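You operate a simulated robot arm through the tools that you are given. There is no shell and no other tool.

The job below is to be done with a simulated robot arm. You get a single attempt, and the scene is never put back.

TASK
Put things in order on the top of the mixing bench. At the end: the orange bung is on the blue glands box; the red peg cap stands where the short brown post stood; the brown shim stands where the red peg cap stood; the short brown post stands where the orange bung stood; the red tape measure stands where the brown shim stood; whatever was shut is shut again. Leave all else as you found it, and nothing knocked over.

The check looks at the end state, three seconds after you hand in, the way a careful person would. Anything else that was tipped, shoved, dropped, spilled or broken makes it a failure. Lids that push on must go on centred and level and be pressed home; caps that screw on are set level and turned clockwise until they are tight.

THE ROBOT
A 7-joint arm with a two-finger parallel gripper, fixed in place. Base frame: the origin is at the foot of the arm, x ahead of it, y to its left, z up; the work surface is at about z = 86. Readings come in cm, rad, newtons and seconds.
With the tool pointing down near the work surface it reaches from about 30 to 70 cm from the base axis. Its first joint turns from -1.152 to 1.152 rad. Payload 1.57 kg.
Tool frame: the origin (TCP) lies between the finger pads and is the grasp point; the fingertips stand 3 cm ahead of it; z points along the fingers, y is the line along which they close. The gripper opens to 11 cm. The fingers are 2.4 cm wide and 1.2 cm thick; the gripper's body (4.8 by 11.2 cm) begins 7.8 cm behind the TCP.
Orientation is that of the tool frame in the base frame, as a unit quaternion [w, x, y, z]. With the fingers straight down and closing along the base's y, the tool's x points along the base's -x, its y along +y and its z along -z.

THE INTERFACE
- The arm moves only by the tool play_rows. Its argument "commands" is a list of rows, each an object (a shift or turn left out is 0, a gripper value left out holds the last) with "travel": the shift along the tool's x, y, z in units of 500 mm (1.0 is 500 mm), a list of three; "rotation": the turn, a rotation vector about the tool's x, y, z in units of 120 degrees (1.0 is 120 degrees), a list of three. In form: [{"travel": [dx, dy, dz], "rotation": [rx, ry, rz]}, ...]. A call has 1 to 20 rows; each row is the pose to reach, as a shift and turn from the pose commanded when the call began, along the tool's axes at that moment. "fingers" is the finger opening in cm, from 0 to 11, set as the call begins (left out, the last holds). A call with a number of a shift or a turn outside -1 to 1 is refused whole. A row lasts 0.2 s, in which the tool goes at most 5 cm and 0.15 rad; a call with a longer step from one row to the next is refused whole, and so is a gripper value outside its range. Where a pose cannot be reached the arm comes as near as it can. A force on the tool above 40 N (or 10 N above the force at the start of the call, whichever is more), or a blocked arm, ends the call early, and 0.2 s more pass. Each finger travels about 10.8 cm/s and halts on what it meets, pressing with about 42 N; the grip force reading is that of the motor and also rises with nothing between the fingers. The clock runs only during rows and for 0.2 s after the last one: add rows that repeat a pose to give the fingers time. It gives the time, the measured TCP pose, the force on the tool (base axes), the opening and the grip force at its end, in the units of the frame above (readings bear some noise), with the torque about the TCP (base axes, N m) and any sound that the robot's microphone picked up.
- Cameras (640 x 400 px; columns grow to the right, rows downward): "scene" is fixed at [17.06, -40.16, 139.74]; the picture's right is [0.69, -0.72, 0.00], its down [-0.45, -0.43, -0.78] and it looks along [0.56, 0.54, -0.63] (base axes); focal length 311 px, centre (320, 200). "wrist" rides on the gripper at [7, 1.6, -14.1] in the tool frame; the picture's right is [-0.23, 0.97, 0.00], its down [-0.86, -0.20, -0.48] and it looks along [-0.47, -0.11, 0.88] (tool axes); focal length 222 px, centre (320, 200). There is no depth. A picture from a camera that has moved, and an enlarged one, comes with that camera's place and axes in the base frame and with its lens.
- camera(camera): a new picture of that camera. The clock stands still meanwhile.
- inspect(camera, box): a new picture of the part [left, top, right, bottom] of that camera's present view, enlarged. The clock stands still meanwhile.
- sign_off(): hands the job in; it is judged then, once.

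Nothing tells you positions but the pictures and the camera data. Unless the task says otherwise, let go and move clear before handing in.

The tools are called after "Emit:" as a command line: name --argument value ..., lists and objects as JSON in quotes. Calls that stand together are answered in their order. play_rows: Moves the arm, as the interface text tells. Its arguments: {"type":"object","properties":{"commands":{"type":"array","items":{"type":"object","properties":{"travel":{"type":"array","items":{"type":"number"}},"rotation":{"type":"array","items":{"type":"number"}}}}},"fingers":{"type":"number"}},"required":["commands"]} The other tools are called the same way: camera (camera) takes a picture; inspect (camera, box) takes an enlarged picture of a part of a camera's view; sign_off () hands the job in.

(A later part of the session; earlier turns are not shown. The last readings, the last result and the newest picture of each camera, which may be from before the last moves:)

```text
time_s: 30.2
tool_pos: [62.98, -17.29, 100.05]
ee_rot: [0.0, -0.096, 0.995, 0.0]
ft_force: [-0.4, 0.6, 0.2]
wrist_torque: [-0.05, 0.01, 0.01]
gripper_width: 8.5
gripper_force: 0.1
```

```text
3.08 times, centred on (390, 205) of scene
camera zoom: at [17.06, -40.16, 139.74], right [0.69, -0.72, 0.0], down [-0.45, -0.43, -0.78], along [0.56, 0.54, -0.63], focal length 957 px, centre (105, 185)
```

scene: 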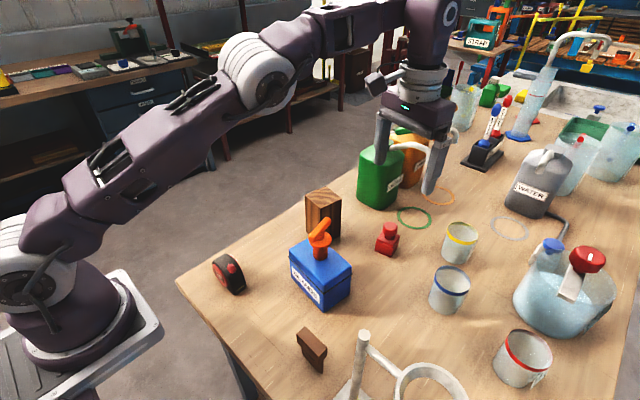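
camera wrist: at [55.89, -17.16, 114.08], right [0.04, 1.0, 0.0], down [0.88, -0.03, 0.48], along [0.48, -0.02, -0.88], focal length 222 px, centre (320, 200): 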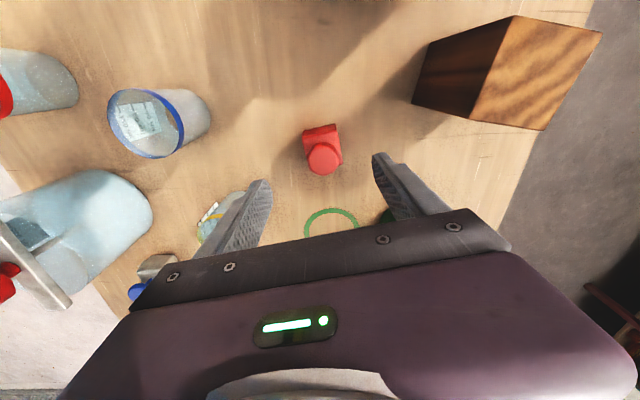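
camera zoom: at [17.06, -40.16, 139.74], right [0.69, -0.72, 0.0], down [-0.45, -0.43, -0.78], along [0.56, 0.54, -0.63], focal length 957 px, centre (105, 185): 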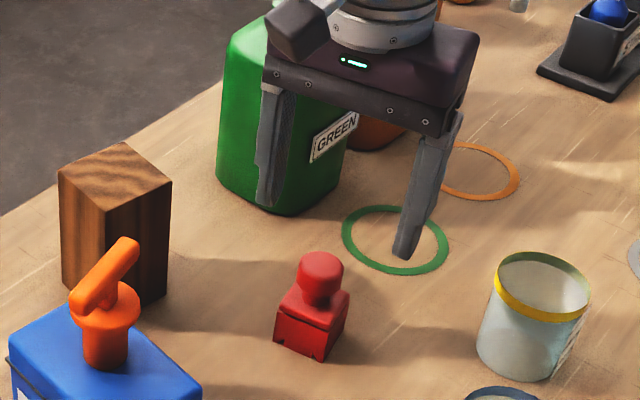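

The pose is confirmed right above the cap. I'll go down around the square block and close.

Emit:
play_rows --commands '[{"travel": [0, 0, 0.04], "rotation": [0, 0, 0.004]}, {"travel": [0, 0, 0.1], "rotation": [0, 0, 0.006]}, {"travel": [0, 0, 0.15], "rotation": [0, 0, 0.006]}, {"travel": [0, 0, 0.185], "rotation": [0, 0, 0.006]}, {"travel": [0, 0, 0.207], "rotation": [0, 0, 0.006]}, {"travel": [0, 0, 0.207], "rotation": [0, 0, 0.006]}]'

Emit:
inspect --camera "wrist" --box '[220, 110, 420, 240]'

Emit:
inspect --camera "scene" --box '[330, 180, 450, 270]'

```text
time_s: 31.6
tool_pos: [62.94, -17.16, 89.8]
ee_rot: [0.0, -0.089, 0.996, -0.001]
ft_force: [-0.3, -0.6, 0.6]
wrist_torque: [-0.01, 0.01, 0.02]
gripper_width: 8.48
gripper_force: 0.0
```

```text
3.08 times, centred on (320, 175) of wrist
camera zoom: at [55.84, -16.97, 103.7], right [0.05, 1.0, 0.0], down [0.88, -0.04, 0.48], along [0.48, -0.02, -0.88], focal length 684 px, centre (320, 277)
```

zoom: 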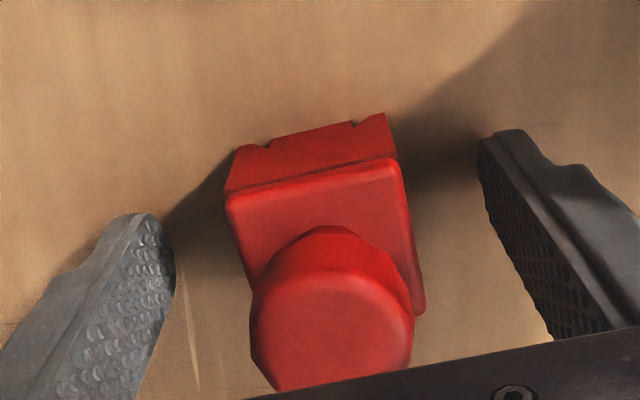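

```text
4.44 times, centred on (390, 225) of scene
camera zoom: at [17.06, -40.16, 139.74], right [0.69, -0.72, 0.0], down [-0.45, -0.43, -0.78], along [0.56, 0.54, -0.63], focal length 1383 px, centre (9, 89)
```

zoom: 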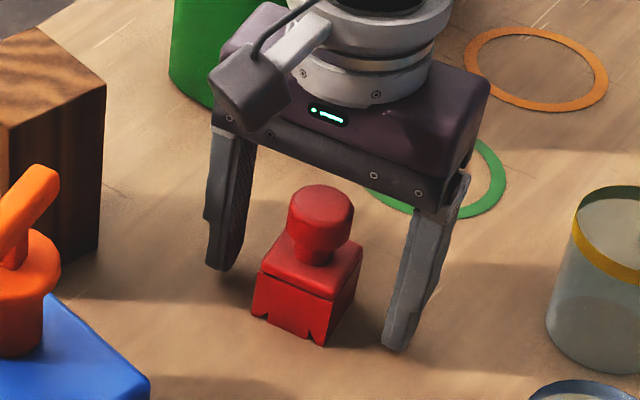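

Emit:
play_rows --commands '[{"travel": [0, 0, 0]}, {"travel": [0, 0, 0]}, {"travel": [0, 0, 0]}, {"travel": [0, 0, 0]}, {"travel": [0, 0, 0]}]' --fingers 0

Emit:
inspect --camera "wrist" --box '[220, 110, 420, 240]'

Emit:
inspect --camera "scene" --box '[330, 180, 450, 270]'

```text
time_s: 32.8
tool_pos: [63.12, -17.26, 89.61]
ee_rot: [0.0, -0.089, 0.996, 0.0]
ft_force: [0.1, 0.1, 0.5]
wrist_torque: [0.0, 0.03, 0.02]
gripper_width: 3.93
gripper_force: 42.2
```

```text
3.08 times, centred on (320, 175) of wrist
camera zoom: at [55.84, -16.97, 103.72], right [0.05, 1.0, 0.0], down [0.88, -0.04, 0.48], along [0.48, -0.02, -0.88], focal length 684 px, centre (320, 277)
```

zoom: 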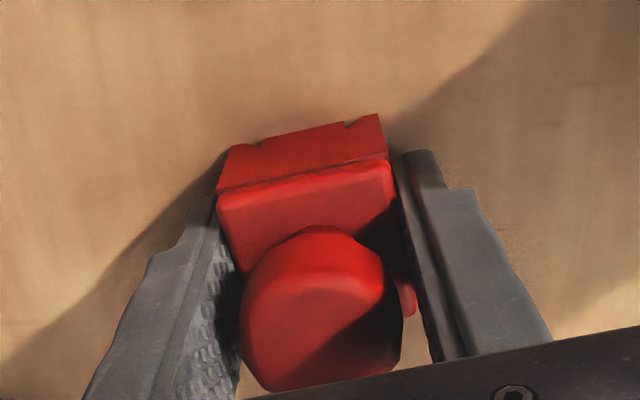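

```text
4.44 times, centred on (390, 225) of scene
camera zoom: at [17.06, -40.16, 139.74], right [0.69, -0.72, 0.0], down [-0.45, -0.43, -0.78], along [0.56, 0.54, -0.63], focal length 1383 px, centre (9, 89)
```

zoom: 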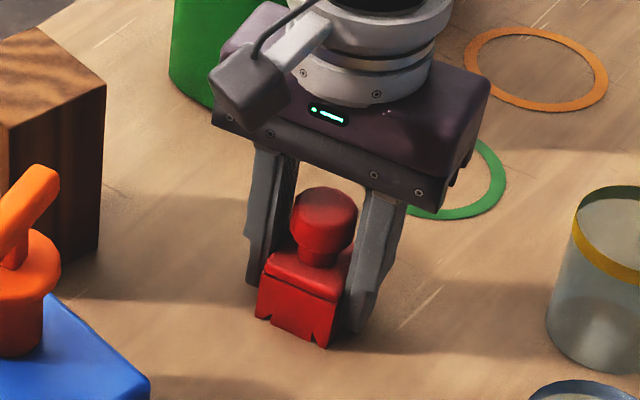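

The cap is held at 3.9 cm. I'll lift it, carry it to where the post stood, about (47.05,-31.3), and stop just above the bench.

Emit:
play_rows --commands '[{"travel": [0, 0, -0.02]}, {"travel": [0, 0, -0.08]}, {"travel": [0, 0, -0.16]}, {"travel": [0, 0, -0.24]}, {"travel": [0, 0, -0.3]}, {"travel": [0.03, -0.018, -0.3]}, {"travel": [0.1, -0.06, -0.3]}, {"travel": [0.18, -0.109, -0.3]}, {"travel": [0.26, -0.157, -0.3]}, {"travel": [0.33, -0.2, -0.3]}, {"travel": [0.364, -0.2204, -0.3]}, {"travel": [0.364, -0.2204, -0.25]}, {"travel": [0.364, -0.2204, -0.17]}, {"travel": [0.364, -0.2204, -0.1]}, {"travel": [0.364, -0.2204, -0.05]}, {"travel": [0.364, -0.2204, -0.03]}, {"travel": [0.364, -0.2204, -0.03]}]'

Emit:
camera --camera "wrist"

Emit:
camera --camera "scene"

Emit:
inspect --camera "scene" --box '[340, 270, 480, 370]'

```text
time_s: 36.4
tool_pos: [47.06, -31.29, 91.12]
ee_rot: [0.0, -0.089, 0.996, 0.0]
ft_force: [0.2, -0.5, -0.4]
wrist_torque: [0.02, 0.0, 0.01]
gripper_width: 3.95
gripper_force: 42.0
```

```text
taken
camera wrist: at [39.9, -31.03, 105.18], right [0.05, 1.0, 0.0], down [0.88, -0.04, 0.48], along [0.48, -0.02, -0.88], focal length 222 px, centre (320, 200)
```

wrist: 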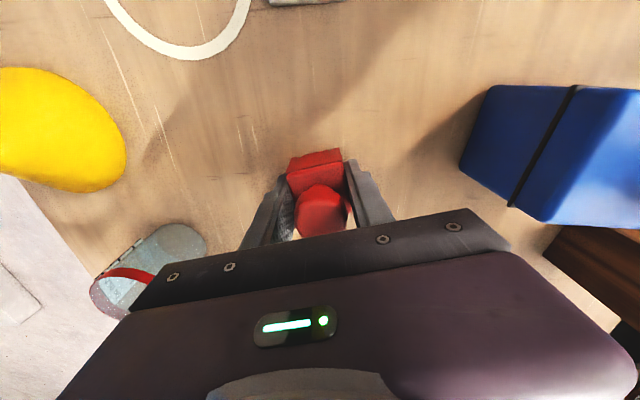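

```text
taken
```

scene: 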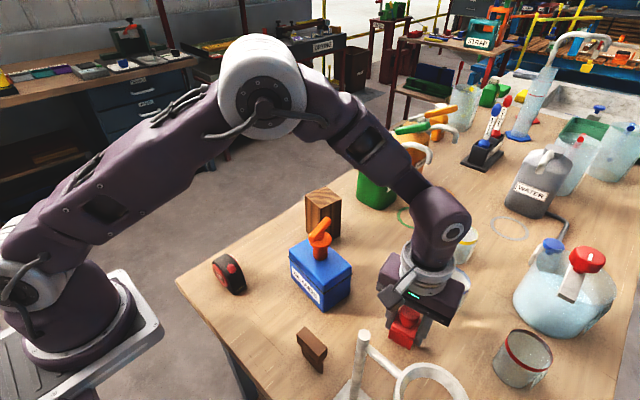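

```text
4.00 times, centred on (410, 320) of scene
camera zoom: at [17.06, -40.16, 139.73], right [0.69, -0.72, 0.0], down [-0.45, -0.43, -0.78], along [0.56, 0.54, -0.63], focal length 1245 px, centre (-40, -280)
```

zoom: 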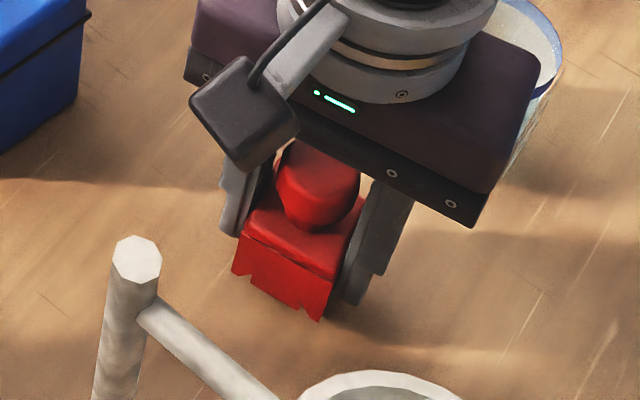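

Emit:
play_rows --commands '[{"travel": [0, 0, 0.01]}, {"travel": [0, 0, 0.02]}, {"travel": [0, 0, 0.027]}, {"travel": [0, 0, 0.028]}, {"travel": [0, 0, 0.028]}]'

```text
time_s: 37.6
tool_pos: [46.9, -31.29, 89.8]
ee_rot: [0.0, -0.09, 0.996, 0.0]
ft_force: [-0.3, 0.2, -0.2]
wrist_torque: [0.04, -0.01, -0.02]
gripper_width: 3.9
gripper_force: 41.8
```

Emit:
play_rows --commands '[{"travel": [0, 0, 0.001]}, {"travel": [0, 0, 0.002]}, {"travel": [0, 0, 0.002]}]'

```text
time_s: 38.4
tool_pos: [46.91, -31.26, 89.58]
ee_rot: [0.0, -0.089, 0.996, 0.0]
ft_force: [-1.3, 5.0, 15.0]
wrist_torque: [0.09, 0.3, -0.02]
gripper_width: 3.93
gripper_force: 41.8
```

The cap touches the bench, so I'll ease off half a millimetre and release.

Emit:
play_rows --commands '[{"travel": [0, 0, -0.001]}, {"travel": [0, 0, -0.001]}]'

Emit:
play_rows --commands '[{"travel": [0, 0, 0]}, {"travel": [0, 0, 0]}, {"travel": [0, 0, 0]}, {"travel": [0, 0, 0]}]' --fingers 8

Emit:
inspect --camera "wrist" --box '[220, 110, 420, 240]'

Emit:
inspect --camera "scene" --box '[340, 270, 480, 370]'

```text
time_s: 39.0
tool_pos: [46.95, -31.25, 89.56]
ee_rot: [0.0, -0.089, 0.996, 0.0]
ft_force: [2.0, 2.9, 8.2]
wrist_torque: [0.07, 0.07, -0.02]
gripper_width: 3.92
gripper_force: 41.9
```

```text
time_s: 40.0
tool_pos: [46.96, -31.32, 89.64]
ee_rot: [0.0, -0.088, 0.996, 0.0]
ft_force: [0.5, 0.1, -0.2]
wrist_torque: [0.02, 0.0, -0.02]
gripper_width: 8.0
gripper_force: 0.1
```

```text
3.08 times, centred on (320, 175) of wrist
camera zoom: at [39.84, -31.05, 103.71], right [0.05, 1.0, 0.0], down [0.88, -0.04, 0.48], along [0.48, -0.02, -0.88], focal length 684 px, centre (320, 277)
```

zoom: 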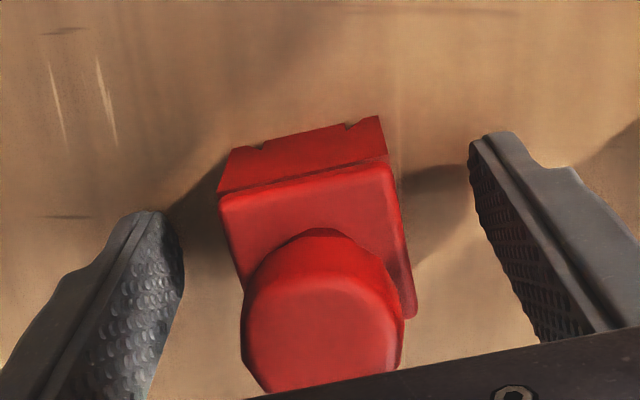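

```text
4.00 times, centred on (410, 320) of scene
camera zoom: at [17.06, -40.16, 139.74], right [0.69, -0.72, 0.0], down [-0.45, -0.43, -0.78], along [0.56, 0.54, -0.63], focal length 1245 px, centre (-40, -280)
```

zoom: 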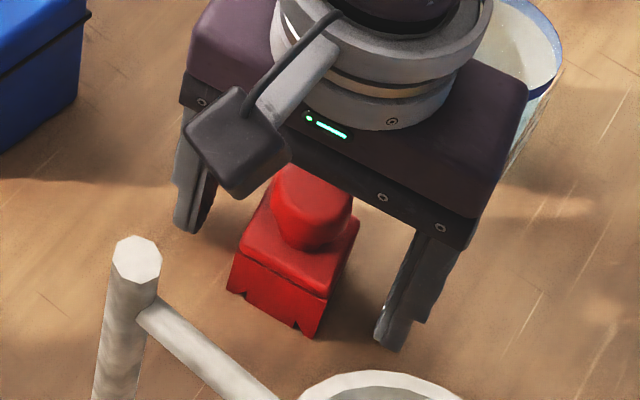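

The cap stands where the post was. Next I'll raise up and go above the shim, turning about 102 degrees so the fingers close along x and the camera stays on the side away from the stand pole.

Emit:
play_rows --commands '[{"travel": [0, 0, -0.03]}, {"travel": [0, 0, -0.1]}, {"travel": [0, 0, -0.18]}, {"travel": [0, 0, -0.26]}, {"travel": [0, 0, -0.34], "rotation": [0, 0, 0.05]}, {"travel": [0, 0, -0.42], "rotation": [0, 0, 0.11]}, {"travel": [0, 0, -0.46], "rotation": [0, 0, 0.17]}, {"travel": [0.03, 0.02, -0.46], "rotation": [0, 0, 0.235]}, {"travel": [0.07, 0.06, -0.46], "rotation": [0, 0, 0.3]}, {"travel": [0.12, 0.1, -0.46], "rotation": [0, 0, 0.365]}, {"travel": [0.17, 0.145, -0.46], "rotation": [0, 0, 0.43]}, {"travel": [0.21, 0.18, -0.46], "rotation": [0, 0, 0.495]}, {"travel": [0.247, 0.211, -0.46], "rotation": [0, 0, 0.56]}, {"travel": [0.247, 0.211, -0.46], "rotation": [0, 0, 0.625]}, {"travel": [0.247, 0.211, -0.46], "rotation": [0, 0, 0.69]}, {"travel": [0.247, 0.211, -0.46], "rotation": [0, 0, 0.755]}, {"travel": [0.247, 0.211, -0.46], "rotation": [0, 0, 0.815]}, {"travel": [0.247, 0.211, -0.46], "rotation": [0, 0, 0.85]}, {"travel": [0.247, 0.211, -0.46], "rotation": [0, 0, 0.85]}]'

Emit:
camera --camera "wrist"

Emit:
camera --camera "scene"

```text
time_s: 44.0
tool_pos: [33.12, -23.21, 112.62]
ee_rot: [0.0, 0.719, 0.695, 0.0]
ft_force: [0.1, -1.4, 0.8]
wrist_torque: [-0.01, 0.01, 0.01]
gripper_width: 7.98
gripper_force: 0.0
```

```text
taken
camera wrist: at [34.87, -16.35, 126.69], right [0.97, -0.26, 0.0], down [-0.23, -0.85, 0.48], along [-0.12, -0.46, -0.88], focal length 222 px, centre (320, 200)
```

wrist: 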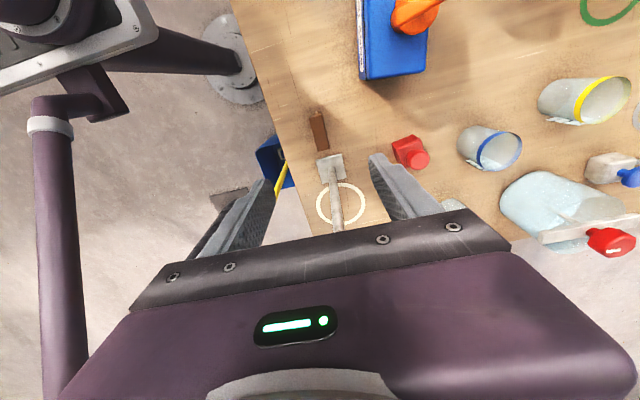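

```text
taken
```

scene: 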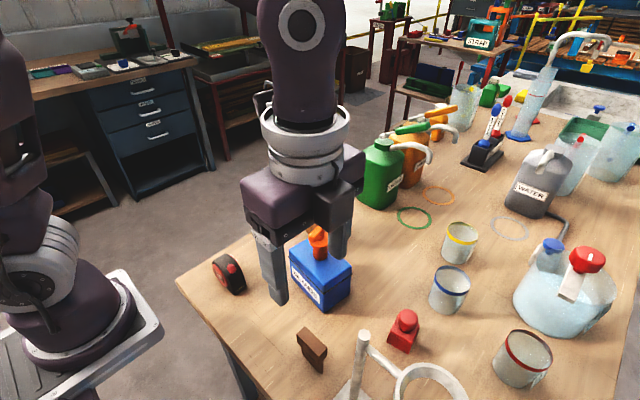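

Emit:
inspect --camera "wrist" --box '[270, 90, 390, 200]'

Emit:
inspect --camera "scene" --box '[340, 270, 480, 370]'

```text
3.64 times, centred on (330, 145) of wrist
camera zoom: at [34.87, -16.35, 126.69], right [0.97, -0.26, 0.0], down [-0.23, -0.85, 0.48], along [-0.12, -0.46, -0.88], focal length 808 px, centre (284, 400)
```

zoom: 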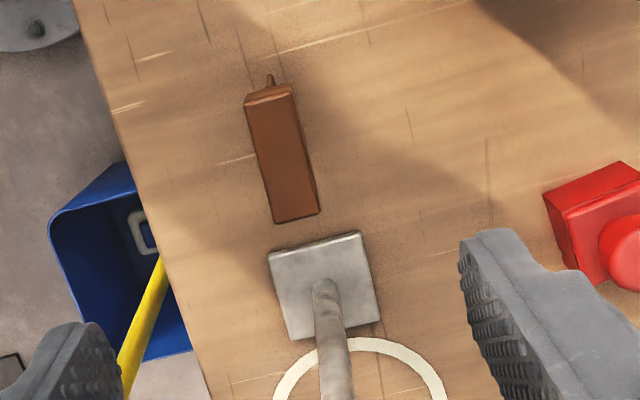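

```text
4.00 times, centred on (410, 320) of scene
camera zoom: at [17.06, -40.16, 139.74], right [0.69, -0.72, 0.0], down [-0.45, -0.43, -0.78], along [0.56, 0.54, -0.63], focal length 1245 px, centre (-40, -280)
```

zoom: 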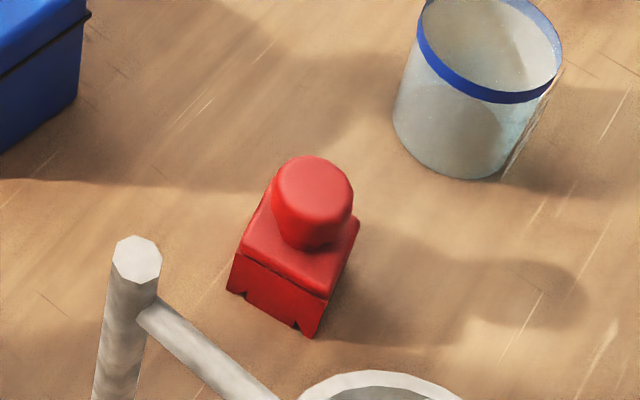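

The shim head centre is about (33.1,-23.1) and the tool is lined up with it. I'll go straight down to the head and then grip it.

Emit:
play_rows --commands '[{"travel": [0, 0.003, 0.05]}, {"travel": [0, 0.003, 0.13]}, {"travel": [0, 0.003, 0.21]}, {"travel": [0, 0.003, 0.28]}, {"travel": [0, 0.003, 0.34]}, {"travel": [0, 0.003, 0.38]}, {"travel": [0, 0.003, 0.4]}, {"travel": [0, 0.003, 0.406]}, {"travel": [0, 0.003, 0.406]}]' --fingers 6

Emit:
camera --camera "wrist"

Emit:
inspect --camera "scene" --box '[250, 270, 410, 400]'

```text
time_s: 46.0
tool_pos: [33.2, -23.14, 92.36]
ee_rot: [0.0, 0.718, 0.696, 0.0]
ft_force: [-0.7, 0.2, 0.4]
wrist_torque: [0.02, -0.01, 0.03]
gripper_width: 6.01
gripper_force: 0.0
```

```text
taken
camera wrist: at [35.03, -16.37, 106.41], right [0.97, -0.26, 0.0], down [-0.23, -0.85, 0.48], along [-0.12, -0.46, -0.88], focal length 222 px, centre (320, 200)
```

wrist: 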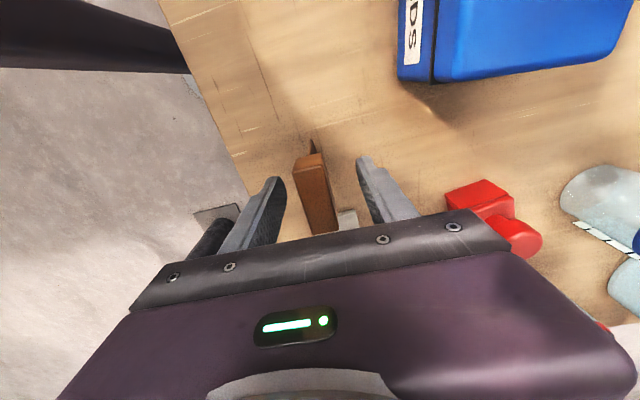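

```text
3.08 times, centred on (330, 335) of scene
camera zoom: at [17.06, -40.16, 139.74], right [0.69, -0.72, 0.0], down [-0.45, -0.43, -0.78], along [0.56, 0.54, -0.63], focal length 957 px, centre (289, -215)
```

zoom: 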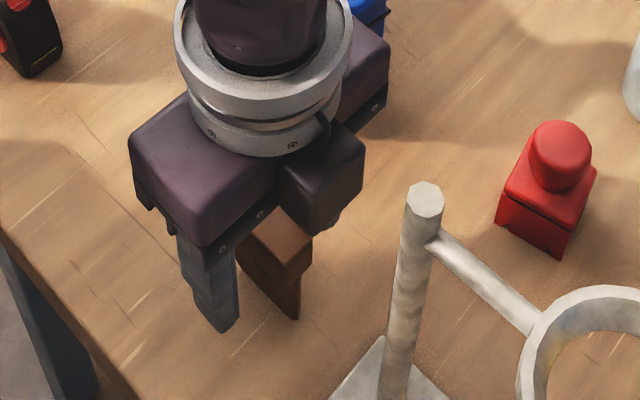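

Emit:
inspect --camera "wrist" --box '[250, 130, 390, 240]'

Emit:
inspect --camera "scene" --box '[290, 310, 370, 380]'

```text
3.64 times, centred on (320, 185) of wrist
camera zoom: at [35.03, -16.37, 106.41], right [0.97, -0.26, 0.0], down [-0.23, -0.85, 0.48], along [-0.12, -0.46, -0.88], focal length 808 px, centre (320, 254)
```

zoom: 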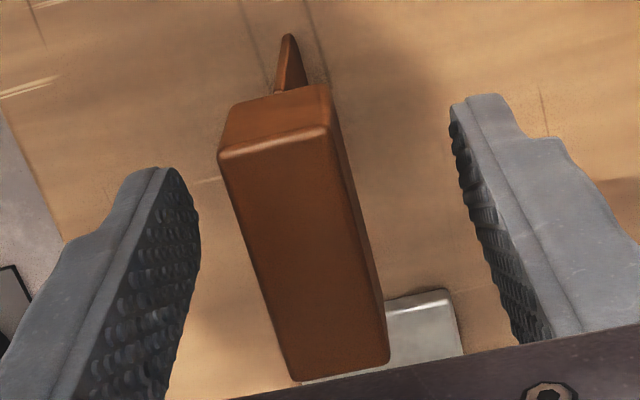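

```text
5.71 times, centred on (330, 345) of scene
camera zoom: at [17.06, -40.16, 139.74], right [0.69, -0.72, 0.0], down [-0.45, -0.43, -0.78], along [0.56, 0.54, -0.63], focal length 1778 px, centre (263, -629)
```

zoom: 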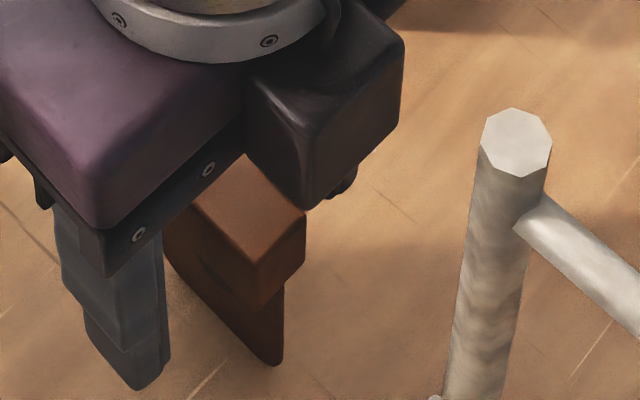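

The head is about 1.5 mm to one side of the tool centre. I'll correct that and then close.

Emit:
play_rows --commands '[{"travel": [-0.002, -0.0015, 0]}, {"travel": [-0.003, -0.003, 0]}, {"travel": [-0.003, -0.003, 0]}]'

Emit:
play_rows --commands '[{"travel": [0, 0, 0]}, {"travel": [0, 0, 0]}, {"travel": [0, 0, 0]}, {"travel": [0, 0, 0]}]' --fingers 0

Emit:
inspect --camera "wrist" --box '[250, 130, 390, 240]'

Emit:
inspect --camera "scene" --box '[290, 310, 370, 380]'

```text
time_s: 46.8
tool_pos: [32.91, -23.37, 92.4]
ee_rot: [0.0, 0.719, 0.695, 0.0]
ft_force: [-0.1, 0.5, -0.6]
wrist_torque: [-0.02, -0.01, 0.01]
gripper_width: 5.99
gripper_force: 0.2
```

```text
time_s: 47.8
tool_pos: [32.97, -23.26, 92.41]
ee_rot: [0.0, 0.718, 0.696, 0.0]
ft_force: [1.6, -0.2, 0.5]
wrist_torque: [-0.02, -0.03, 0.05]
gripper_width: 1.94
gripper_force: 33.8
```

```text
3.64 times, centred on (320, 185) of wrist
camera zoom: at [34.85, -16.49, 106.43], right [0.97, -0.26, 0.0], down [-0.23, -0.85, 0.48], along [-0.12, -0.46, -0.88], focal length 808 px, centre (320, 254)
```

zoom: 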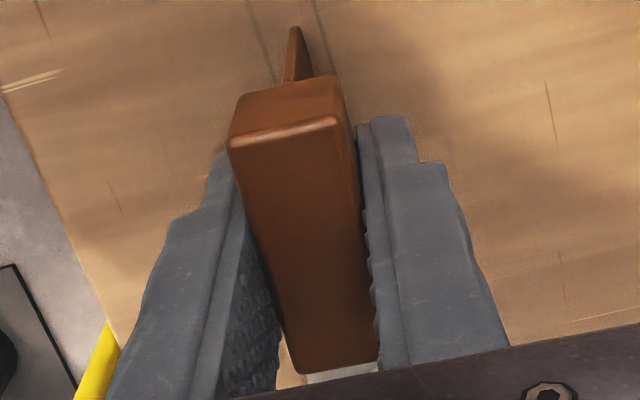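

```text
5.71 times, centred on (330, 345) of scene
camera zoom: at [17.06, -40.16, 139.74], right [0.69, -0.72, 0.0], down [-0.45, -0.43, -0.78], along [0.56, 0.54, -0.63], focal length 1778 px, centre (263, -629)
```

zoom: 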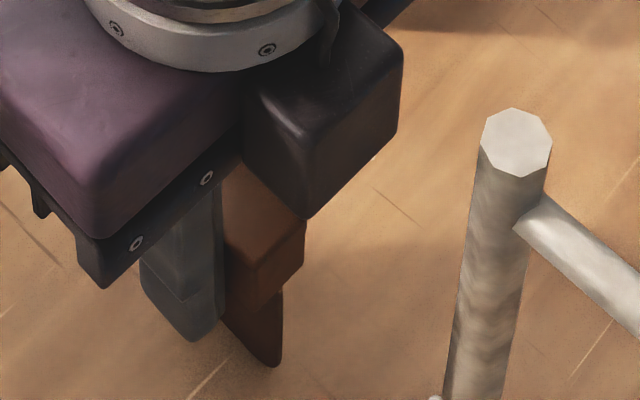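

The shim head is held at 1.9 cm. I'll lift it straight up and carry it around the box to above the cap's old spot, about (63,-17.2).

Emit:
play_rows --commands '[{"travel": [0, 0, 0]}, {"travel": [0, 0, -0.02]}, {"travel": [0, 0, -0.07]}, {"travel": [0, 0, -0.14]}, {"travel": [0, 0, -0.22]}, {"travel": [0, 0, -0.3]}, {"travel": [0, 0, -0.354]}, {"travel": [0, 0.03, -0.354]}, {"travel": [0, 0.1, -0.354]}, {"travel": [0, 0.18, -0.354]}, {"travel": [0, 0.26, -0.354]}, {"travel": [0, 0.34, -0.345]}, {"travel": [0.01, 0.41, -0.33]}, {"travel": [0.05, 0.465, -0.31]}, {"travel": [0.09, 0.52, -0.28]}, {"travel": [0.125, 0.57, -0.25]}, {"travel": [0.141, 0.595, -0.234]}, {"travel": [0.141, 0.595, -0.234]}, {"travel": [0.141, 0.595, -0.234]}]'

Emit:
camera --camera "wrist"

Emit:
camera --camera "scene"

```text
time_s: 51.8
tool_pos: [62.97, -17.35, 103.89]
ee_rot: [0.0, 0.718, 0.696, 0.0]
ft_force: [0.2, -0.5, -1.1]
wrist_torque: [-0.03, -0.01, 0.02]
gripper_width: 1.94
gripper_force: 33.5
```

```text
taken
camera wrist: at [64.8, -10.46, 117.96], right [0.97, -0.26, 0.0], down [-0.23, -0.85, 0.48], along [-0.12, -0.46, -0.88], focal length 222 px, centre (320, 200)
```

wrist: 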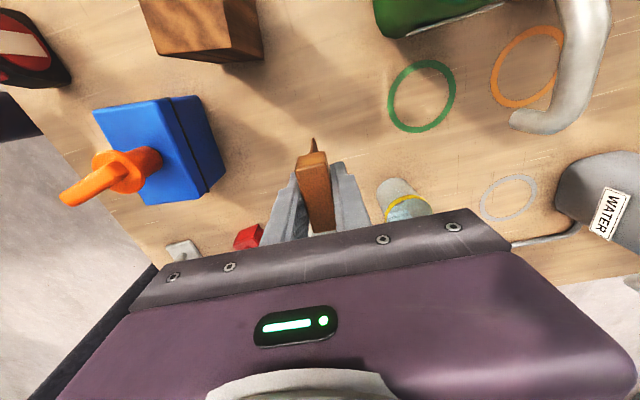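

```text
taken
```

scene: 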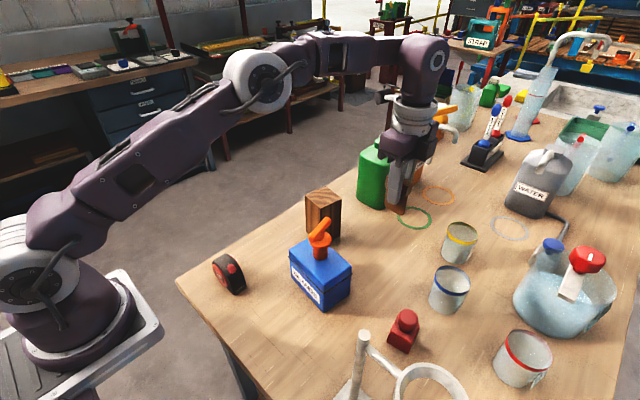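

The shim hangs upright above the target spot. I'll lower it, slowing near the bench.

Emit:
play_rows --commands '[{"travel": [0, 0, 0.03]}, {"travel": [0, 0, 0.08]}, {"travel": [0, 0, 0.13]}, {"travel": [0, 0, 0.175]}, {"travel": [0, 0, 0.205]}, {"travel": [0, 0, 0.22]}, {"travel": [0, 0, 0.224]}, {"travel": [0, 0, 0.224]}]'

Emit:
inspect --camera "scene" --box '[330, 170, 450, 270]'

Emit:
camera --camera "wrist"

```text
time_s: 53.6
tool_pos: [62.94, -17.09, 92.9]
ee_rot: [0.0, 0.718, 0.696, 0.001]
ft_force: [0.3, 0.3, 0.1]
wrist_torque: [0.01, -0.01, 0.01]
gripper_width: 1.92
gripper_force: 33.1
```

```text
4.00 times, centred on (390, 220) of scene
camera zoom: at [17.07, -40.16, 139.73], right [0.69, -0.72, 0.0], down [-0.45, -0.43, -0.78], along [0.56, 0.54, -0.63], focal length 1245 px, centre (40, 120)
```

zoom: 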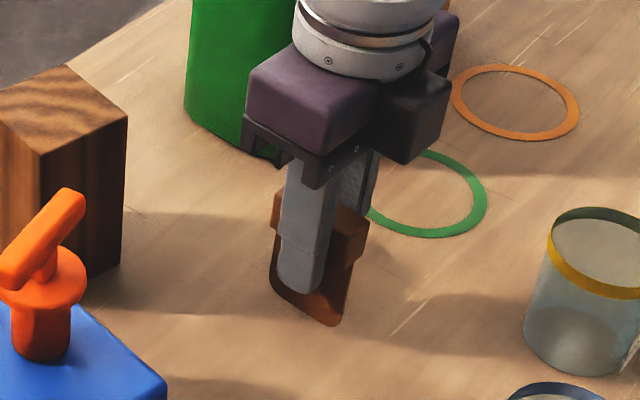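

```text
taken
camera wrist: at [64.74, -10.32, 106.93], right [0.97, -0.26, 0.0], down [-0.23, -0.85, 0.48], along [-0.12, -0.46, -0.88], focal length 222 px, centre (320, 200)
```

wrist: 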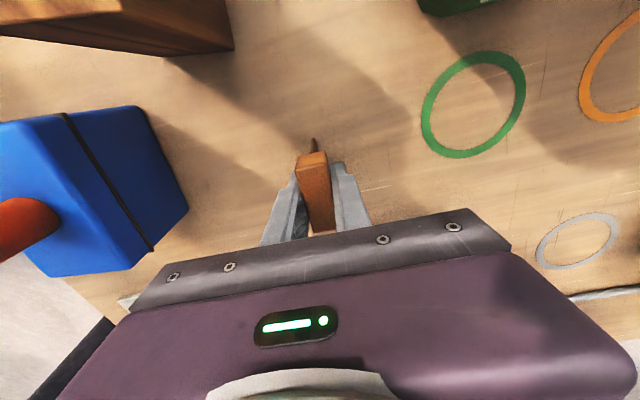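

Emit:
play_rows --commands '[{"travel": [0, 0, 0.003]}, {"travel": [0, 0, 0.006]}, {"travel": [0, 0, 0.007]}, {"travel": [0, 0, 0.007]}]'

```text
time_s: 54.6
tool_pos: [62.91, -17.13, 92.67]
ee_rot: [0.0, 0.719, 0.695, -0.001]
ft_force: [0.0, 1.0, -1.1]
wrist_torque: [-0.03, 0.0, 0.01]
gripper_width: 1.94
gripper_force: 33.7
```

Emit:
play_rows --commands '[{"travel": [0, 0, 0.001]}, {"travel": [0, 0, 0.002]}, {"travel": [0, 0, 0.002]}]'

```text
time_s: 55.4
tool_pos: [62.86, -17.23, 92.37]
ee_rot: [0.0, 0.718, 0.696, 0.0]
ft_force: [0.3, 0.5, -0.6]
wrist_torque: [0.0, 0.0, -0.03]
gripper_width: 1.96
gripper_force: 33.3
```

Emit:
play_rows --commands '[{"travel": [0, 0, 0.001]}, {"travel": [0, 0, 0.0015]}, {"travel": [0, 0, 0.0015]}]'

```text
time_s: 56.2
tool_pos: [62.91, -17.18, 92.39]
ee_rot: [0.0, 0.718, 0.696, 0.0]
ft_force: [0.6, -0.2, -0.6]
wrist_torque: [0.0, -0.01, 0.03]
gripper_width: 1.93
gripper_force: 33.5
```

Emit:
play_rows --commands '[{"travel": [0, 0, 0.001]}, {"travel": [0, 0, 0.0015]}, {"travel": [0, 0, 0.0015]}]'

Emit:
inspect --camera "scene" --box '[370, 210, 430, 260]'

```text
time_s: 57.0
tool_pos: [62.87, -17.15, 92.26]
ee_rot: [0.0, 0.718, 0.696, 0.001]
ft_force: [-2.2, 4.8, 18.1]
wrist_torque: [0.33, 0.19, -0.05]
gripper_width: 1.94
gripper_force: 33.7
```

```text
8.00 times, centred on (400, 235) of scene
camera zoom: at [17.02, -40.13, 139.75], right [0.69, -0.72, 0.0], down [-0.45, -0.44, -0.78], along [0.56, 0.54, -0.63], focal length 2489 px, centre (-320, -80)
```

zoom: 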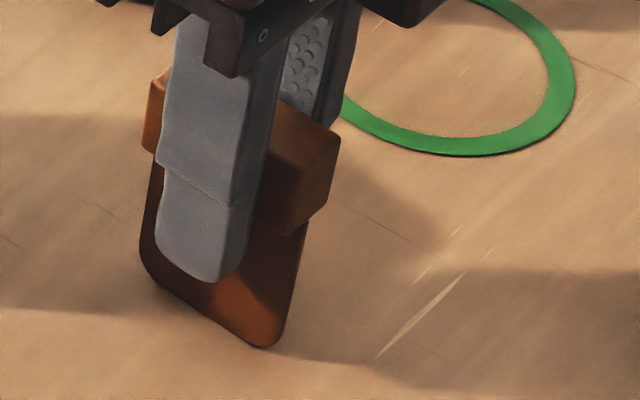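

The shim touches the bench. I'll ease off slightly and open gently.

Emit:
play_rows --commands '[{"travel": [0, 0, -0.001]}, {"travel": [0, 0, -0.001]}]'

Emit:
play_rows --commands '[{"travel": [0, 0, 0]}, {"travel": [0, 0, 0]}, {"travel": [0, 0, 0]}]' --fingers 2.6

Emit:
inspect --camera "scene" --box '[370, 210, 430, 260]'

Emit:
inspect --camera "wrist" --box '[250, 110, 390, 240]'

```text
time_s: 57.6
tool_pos: [62.92, -17.24, 92.31]
ee_rot: [0.001, 0.718, 0.696, 0.001]
ft_force: [-1.4, 3.3, 16.4]
wrist_torque: [0.22, 0.08, 0.02]
gripper_width: 1.94
gripper_force: 33.4
```

```text
time_s: 58.4
tool_pos: [62.95, -17.18, 92.24]
ee_rot: [0.0, 0.718, 0.696, 0.0]
ft_force: [0.4, -0.4, -0.1]
wrist_torque: [0.01, 0.02, 0.01]
gripper_width: 2.59
gripper_force: 0.1
```

```text
8.00 times, centred on (400, 235) of scene
camera zoom: at [17.06, -40.16, 139.74], right [0.69, -0.72, 0.0], down [-0.45, -0.43, -0.78], along [0.56, 0.54, -0.63], focal length 2489 px, centre (-320, -80)
```

zoom: 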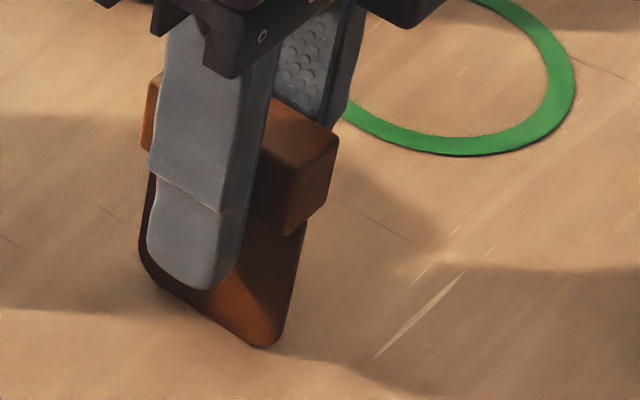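

```text
3.08 times, centred on (320, 175) of wrist
camera zoom: at [64.8, -10.38, 106.35], right [0.97, -0.26, 0.0], down [-0.23, -0.85, 0.48], along [-0.12, -0.46, -0.88], focal length 684 px, centre (320, 277)
```

zoom: 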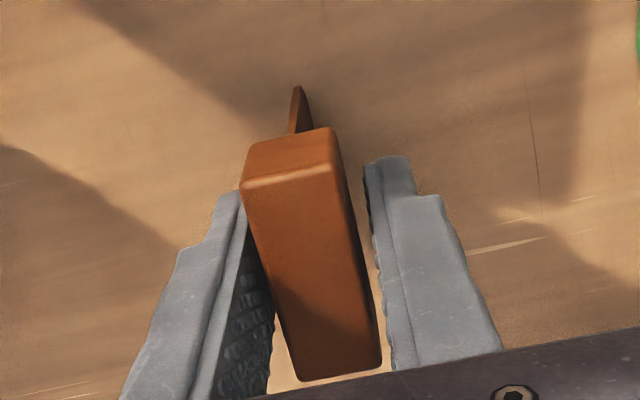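

The shim stands on its own. I'll open wider, rise straight up and move over the tape measure.

Emit:
play_rows --commands '[{"travel": [0, 0, 0]}, {"travel": [0, 0, 0]}, {"travel": [0, 0, 0]}, {"travel": [0, 0, -0.03]}, {"travel": [0, 0, -0.1]}, {"travel": [0, 0, -0.18]}, {"travel": [0, 0, -0.26]}, {"travel": [0, 0, -0.3]}, {"travel": [0.02, -0.04, -0.34]}, {"travel": [0.06, -0.12, -0.37]}, {"travel": [0.1, -0.2, -0.395]}, {"travel": [0.14, -0.28, -0.395]}, {"travel": [0.18, -0.36, -0.395]}, {"travel": [0.22, -0.44, -0.395]}, {"travel": [0.26, -0.52, -0.395]}, {"travel": [0.29, -0.58, -0.395]}, {"travel": [0.303, -0.61, -0.395]}, {"travel": [0.303, -0.61, -0.395]}, {"travel": [0.303, -0.61, -0.395]}]' --fingers 8

Emit:
camera --camera "wrist"

Emit:
camera --camera "scene"

Emit:
inspect --camera "wrist" --box '[250, 90, 410, 210]'

Emit:
inspect --camera "scene" --box '[350, 200, 450, 280]'

```text
time_s: 62.4
tool_pos: [32.94, -0.94, 112.15]
ee_rot: [0.0, 0.718, 0.696, 0.001]
ft_force: [0.2, -0.3, 0.7]
wrist_torque: [0.02, -0.01, -0.01]
gripper_width: 7.98
gripper_force: 0.2
```

```text
taken
camera wrist: at [34.77, 5.8, 126.14], right [0.97, -0.26, 0.0], down [-0.23, -0.85, 0.48], along [-0.12, -0.46, -0.88], focal length 222 px, centre (320, 200)
```

wrist: 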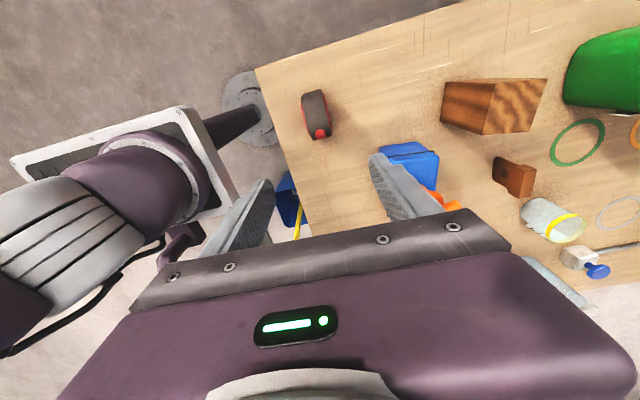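

```text
taken
```

scene: 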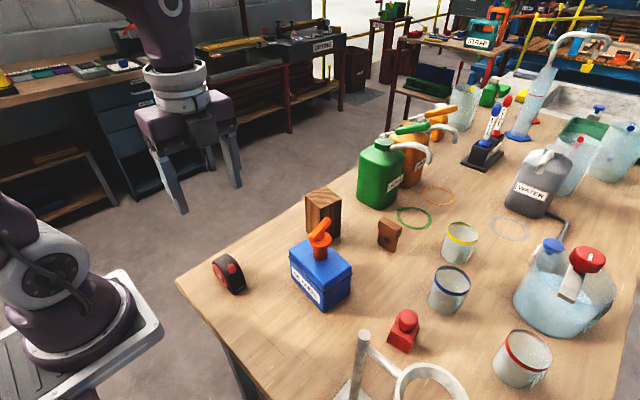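

```text
3.33 times, centred on (330, 150) of wrist
camera zoom: at [34.77, 5.8, 126.14], right [0.97, -0.26, 0.0], down [-0.23, -0.85, 0.48], along [-0.12, -0.46, -0.88], focal length 740 px, centre (287, 367)
```

zoom: 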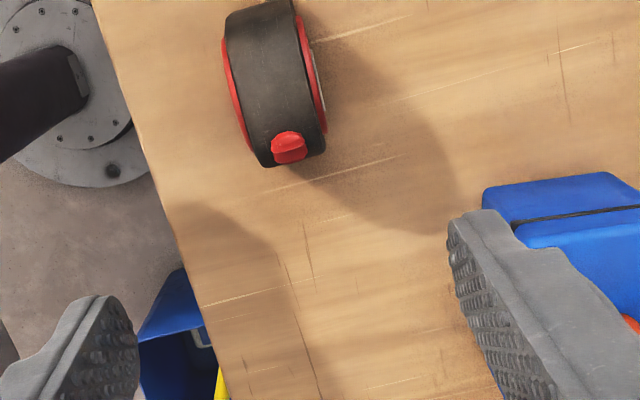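

```text
5.00 times, centred on (400, 240) of scene
camera zoom: at [17.06, -40.16, 139.74], right [0.69, -0.72, 0.0], down [-0.45, -0.43, -0.78], along [0.56, 0.54, -0.63], focal length 1556 px, centre (-80, 0)
```

zoom: 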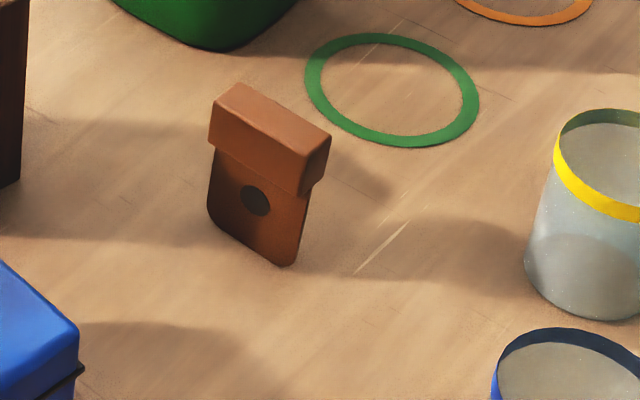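

Emit:
inspect --camera "wrist" --box '[276, 75, 356, 150]'

Emit:
inspect --camera "scene" --box '[200, 240, 260, 300]'

```text
5.33 times, centred on (316, 112) of wrist
camera zoom: at [34.77, 5.8, 126.14], right [0.97, -0.26, 0.0], down [-0.23, -0.85, 0.48], along [-0.12, -0.46, -0.88], focal length 1185 px, centre (341, 667)
```

zoom: 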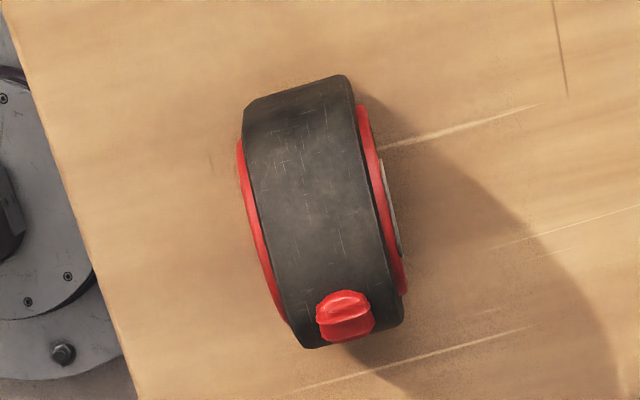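

```text
6.67 times, centred on (230, 270) of scene
camera zoom: at [17.06, -40.16, 139.74], right [0.69, -0.72, 0.0], down [-0.45, -0.43, -0.78], along [0.56, 0.54, -0.63], focal length 2074 px, centre (920, -267)
```

zoom: 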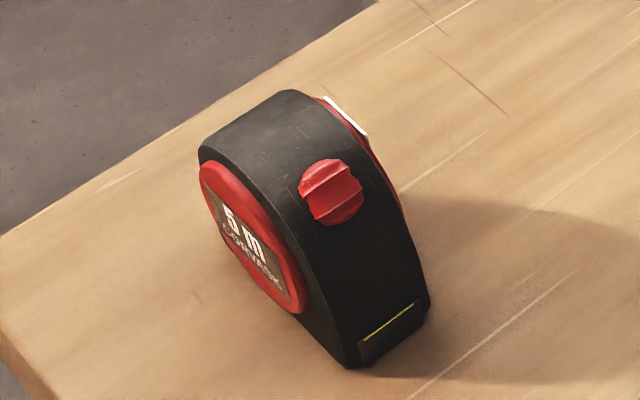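

The tape is centred about (33.1,1.0), 3.7 cm thick along x and about 6 cm high, already aligned with the tool. I'll come down part way and check the centring.

Emit:
play_rows --commands '[{"travel": [0.02, 0, 0.03]}, {"travel": [0.0396, 0.001, 0.1]}, {"travel": [0.0396, 0.001, 0.17]}, {"travel": [0.0396, 0.001, 0.22]}, {"travel": [0.0396, 0.001, 0.24]}, {"travel": [0.0396, 0.001, 0.24]}]'

Emit:
inspect --camera "wrist" --box '[230, 100, 410, 230]'

Emit:
inspect --camera "scene" --box '[160, 180, 300, 310]'

```text
time_s: 63.8
tool_pos: [33.04, 0.97, 100.0]
ee_rot: [0.0, 0.718, 0.696, 0.0]
ft_force: [0.0, 0.1, -0.6]
wrist_torque: [0.02, 0.01, 0.0]
gripper_width: 7.97
gripper_force: 0.1
```

```text
3.08 times, centred on (320, 165) of wrist
camera zoom: at [34.87, 7.72, 114.04], right [0.97, -0.26, 0.0], down [-0.23, -0.85, 0.48], along [-0.12, -0.46, -0.88], focal length 684 px, centre (320, 308)
```

zoom: 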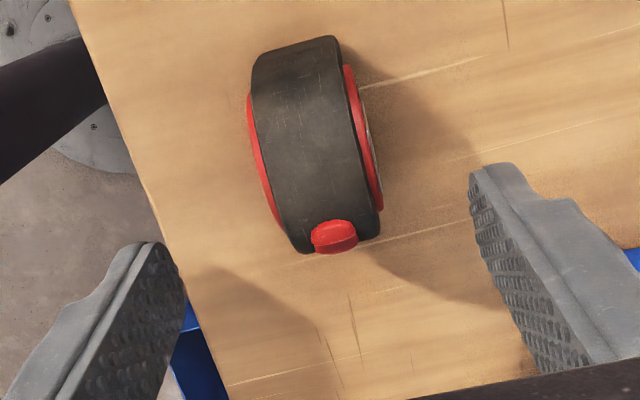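

```text
3.08 times, centred on (230, 245) of scene
camera zoom: at [17.06, -40.16, 139.74], right [0.69, -0.72, 0.0], down [-0.45, -0.43, -0.78], along [0.56, 0.54, -0.63], focal length 957 px, centre (597, 62)
```

zoom: 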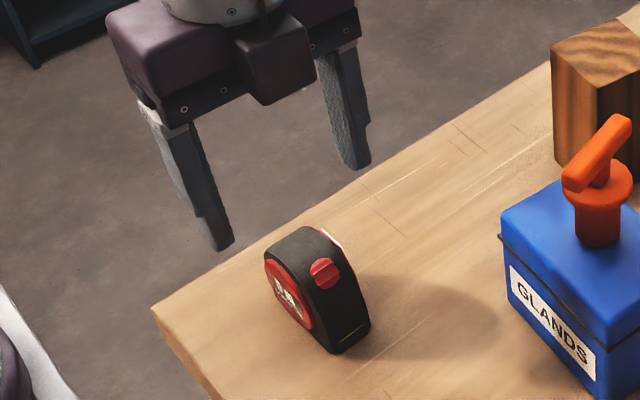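

Emit:
play_rows --commands '[{"travel": [0, 0.001, 0.04]}, {"travel": [0, 0.001, 0.09]}, {"travel": [0, 0.001, 0.14]}, {"travel": [0, 0.001, 0.18]}, {"travel": [0, 0.001, 0.2]}, {"travel": [0, 0.001, 0.2]}]'

Emit:
inspect --camera "wrist" --box '[230, 100, 410, 230]'

Emit:
inspect --camera "scene" --box '[160, 190, 300, 310]'

```text
time_s: 65.2
tool_pos: [33.13, 1.0, 90.02]
ee_rot: [0.0, 0.719, 0.695, 0.0]
ft_force: [0.1, 0.1, -0.1]
wrist_torque: [-0.05, -0.01, 0.03]
gripper_width: 8.0
gripper_force: 0.1
```

```text
3.08 times, centred on (320, 165) of wrist
camera zoom: at [34.88, 7.73, 104.09], right [0.97, -0.26, 0.0], down [-0.23, -0.85, 0.48], along [-0.12, -0.46, -0.88], focal length 684 px, centre (320, 308)
```

zoom: 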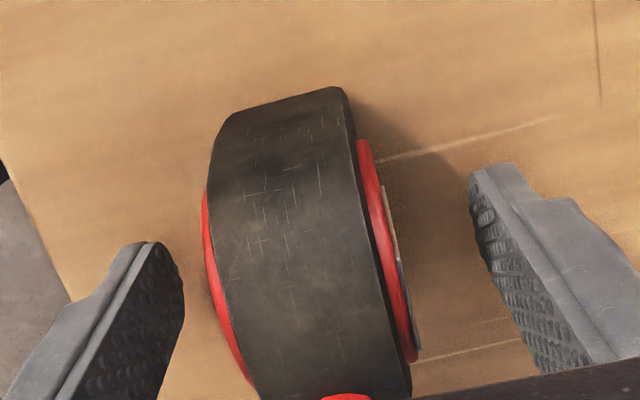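

```text
3.33 times, centred on (230, 250) of scene
camera zoom: at [17.06, -40.16, 139.74], right [0.69, -0.72, 0.0], down [-0.45, -0.43, -0.78], along [0.56, 0.54, -0.63], focal length 1037 px, centre (620, 33)
```

zoom: 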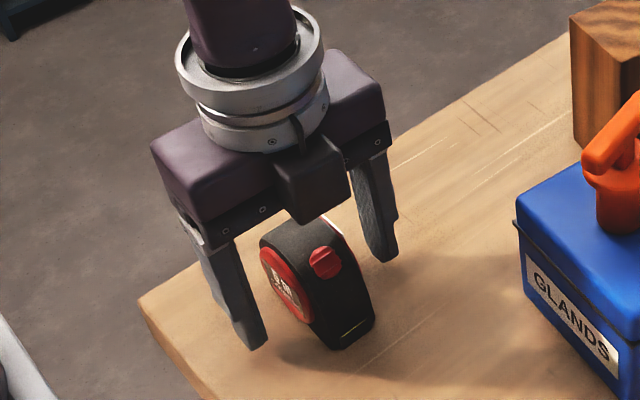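

Emit:
play_rows --commands '[{"travel": [0, 0, 0]}, {"travel": [0, 0, 0]}, {"travel": [0, 0, 0]}, {"travel": [0, 0, 0]}, {"travel": [0, 0, 0]}]' --fingers 0

Emit:
inspect --camera "wrist" --box '[230, 100, 410, 230]'

Emit:
inspect --camera "scene" --box '[160, 190, 300, 310]'

```text
time_s: 66.4
tool_pos: [33.01, 0.77, 90.07]
ee_rot: [0.0, 0.718, 0.696, 0.001]
ft_force: [-0.9, -0.3, 0.4]
wrist_torque: [0.02, -0.04, 0.0]
gripper_width: 3.16
gripper_force: 40.1
```

```text
3.08 times, centred on (320, 165) of wrist
camera zoom: at [34.88, 7.73, 104.11], right [0.97, -0.26, 0.0], down [-0.23, -0.85, 0.48], along [-0.12, -0.46, -0.88], focal length 684 px, centre (320, 308)
```

zoom: 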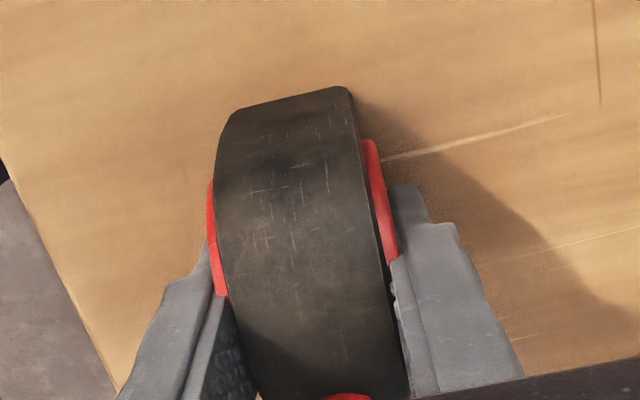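

```text
3.33 times, centred on (230, 250) of scene
camera zoom: at [17.06, -40.16, 139.73], right [0.69, -0.72, 0.0], down [-0.45, -0.43, -0.78], along [0.56, 0.54, -0.63], focal length 1037 px, centre (620, 33)
```

zoom: 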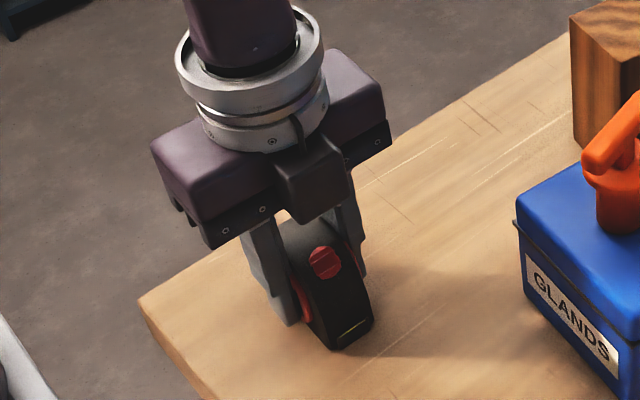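

The tape is held firmly. I'll lift it, carry it along y to the shim's old place at (33.0,-23.2), and stop above the bench to check clearance to the stand.

Emit:
play_rows --commands '[{"travel": [0, 0, -0.02]}, {"travel": [0, 0, -0.07]}, {"travel": [0, 0, -0.14]}, {"travel": [0, 0, -0.22]}, {"travel": [0, 0, -0.3]}, {"travel": [-0.03, 0.001, -0.34]}, {"travel": [-0.1, 0.003, -0.34]}, {"travel": [-0.18, 0.005, -0.34]}, {"travel": [-0.26, 0.007, -0.34]}, {"travel": [-0.34, 0.01, -0.34]}, {"travel": [-0.42, 0.012, -0.34]}, {"travel": [-0.47, 0.0135, -0.34]}, {"travel": [-0.4836, 0.0135, -0.34]}, {"travel": [-0.4836, 0.0135, -0.28]}, {"travel": [-0.4836, 0.0135, -0.2]}, {"travel": [-0.4836, 0.0135, -0.13]}, {"travel": [-0.4836, 0.0135, -0.08]}, {"travel": [-0.4836, 0.0135, -0.06]}, {"travel": [-0.4836, 0.0135, -0.06]}]'

Emit:
camera --camera "wrist"

Emit:
inspect --camera "scene" --box '[240, 260, 420, 400]'

```text
time_s: 70.4
tool_pos: [32.94, -23.23, 93.15]
ee_rot: [0.0, 0.718, 0.696, 0.0]
ft_force: [0.5, 0.1, -2.4]
wrist_torque: [0.0, -0.03, 0.02]
gripper_width: 3.17
gripper_force: 40.7
```

```text
taken
camera wrist: at [34.83, -16.42, 107.1], right [0.97, -0.26, 0.0], down [-0.23, -0.85, 0.48], along [-0.12, -0.46, -0.88], focal length 222 px, centre (320, 200)
```

wrist: 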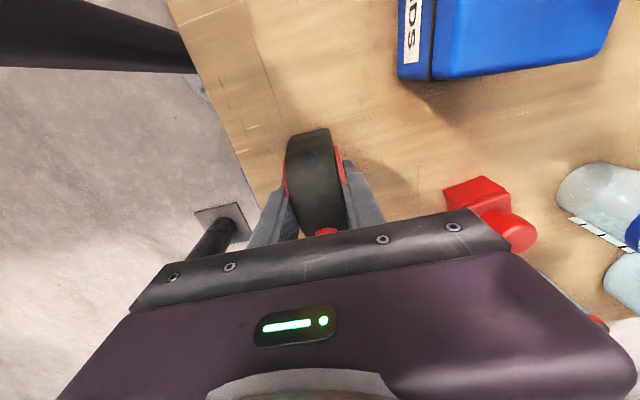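

```text
2.86 times, centred on (330, 330) of scene
camera zoom: at [17.07, -40.16, 139.73], right [0.69, -0.72, 0.0], down [-0.45, -0.43, -0.78], along [0.56, 0.54, -0.63], focal length 889 px, centre (291, -171)
```

zoom: 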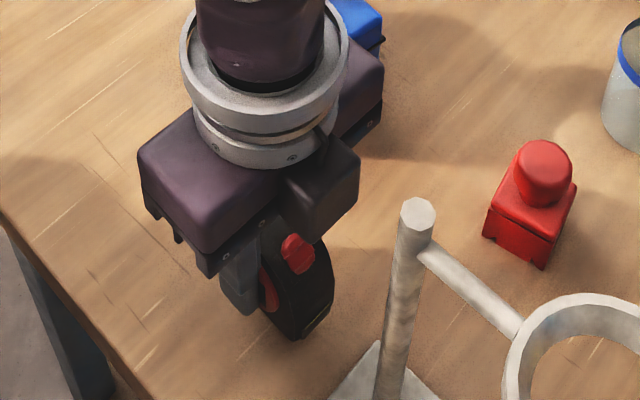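

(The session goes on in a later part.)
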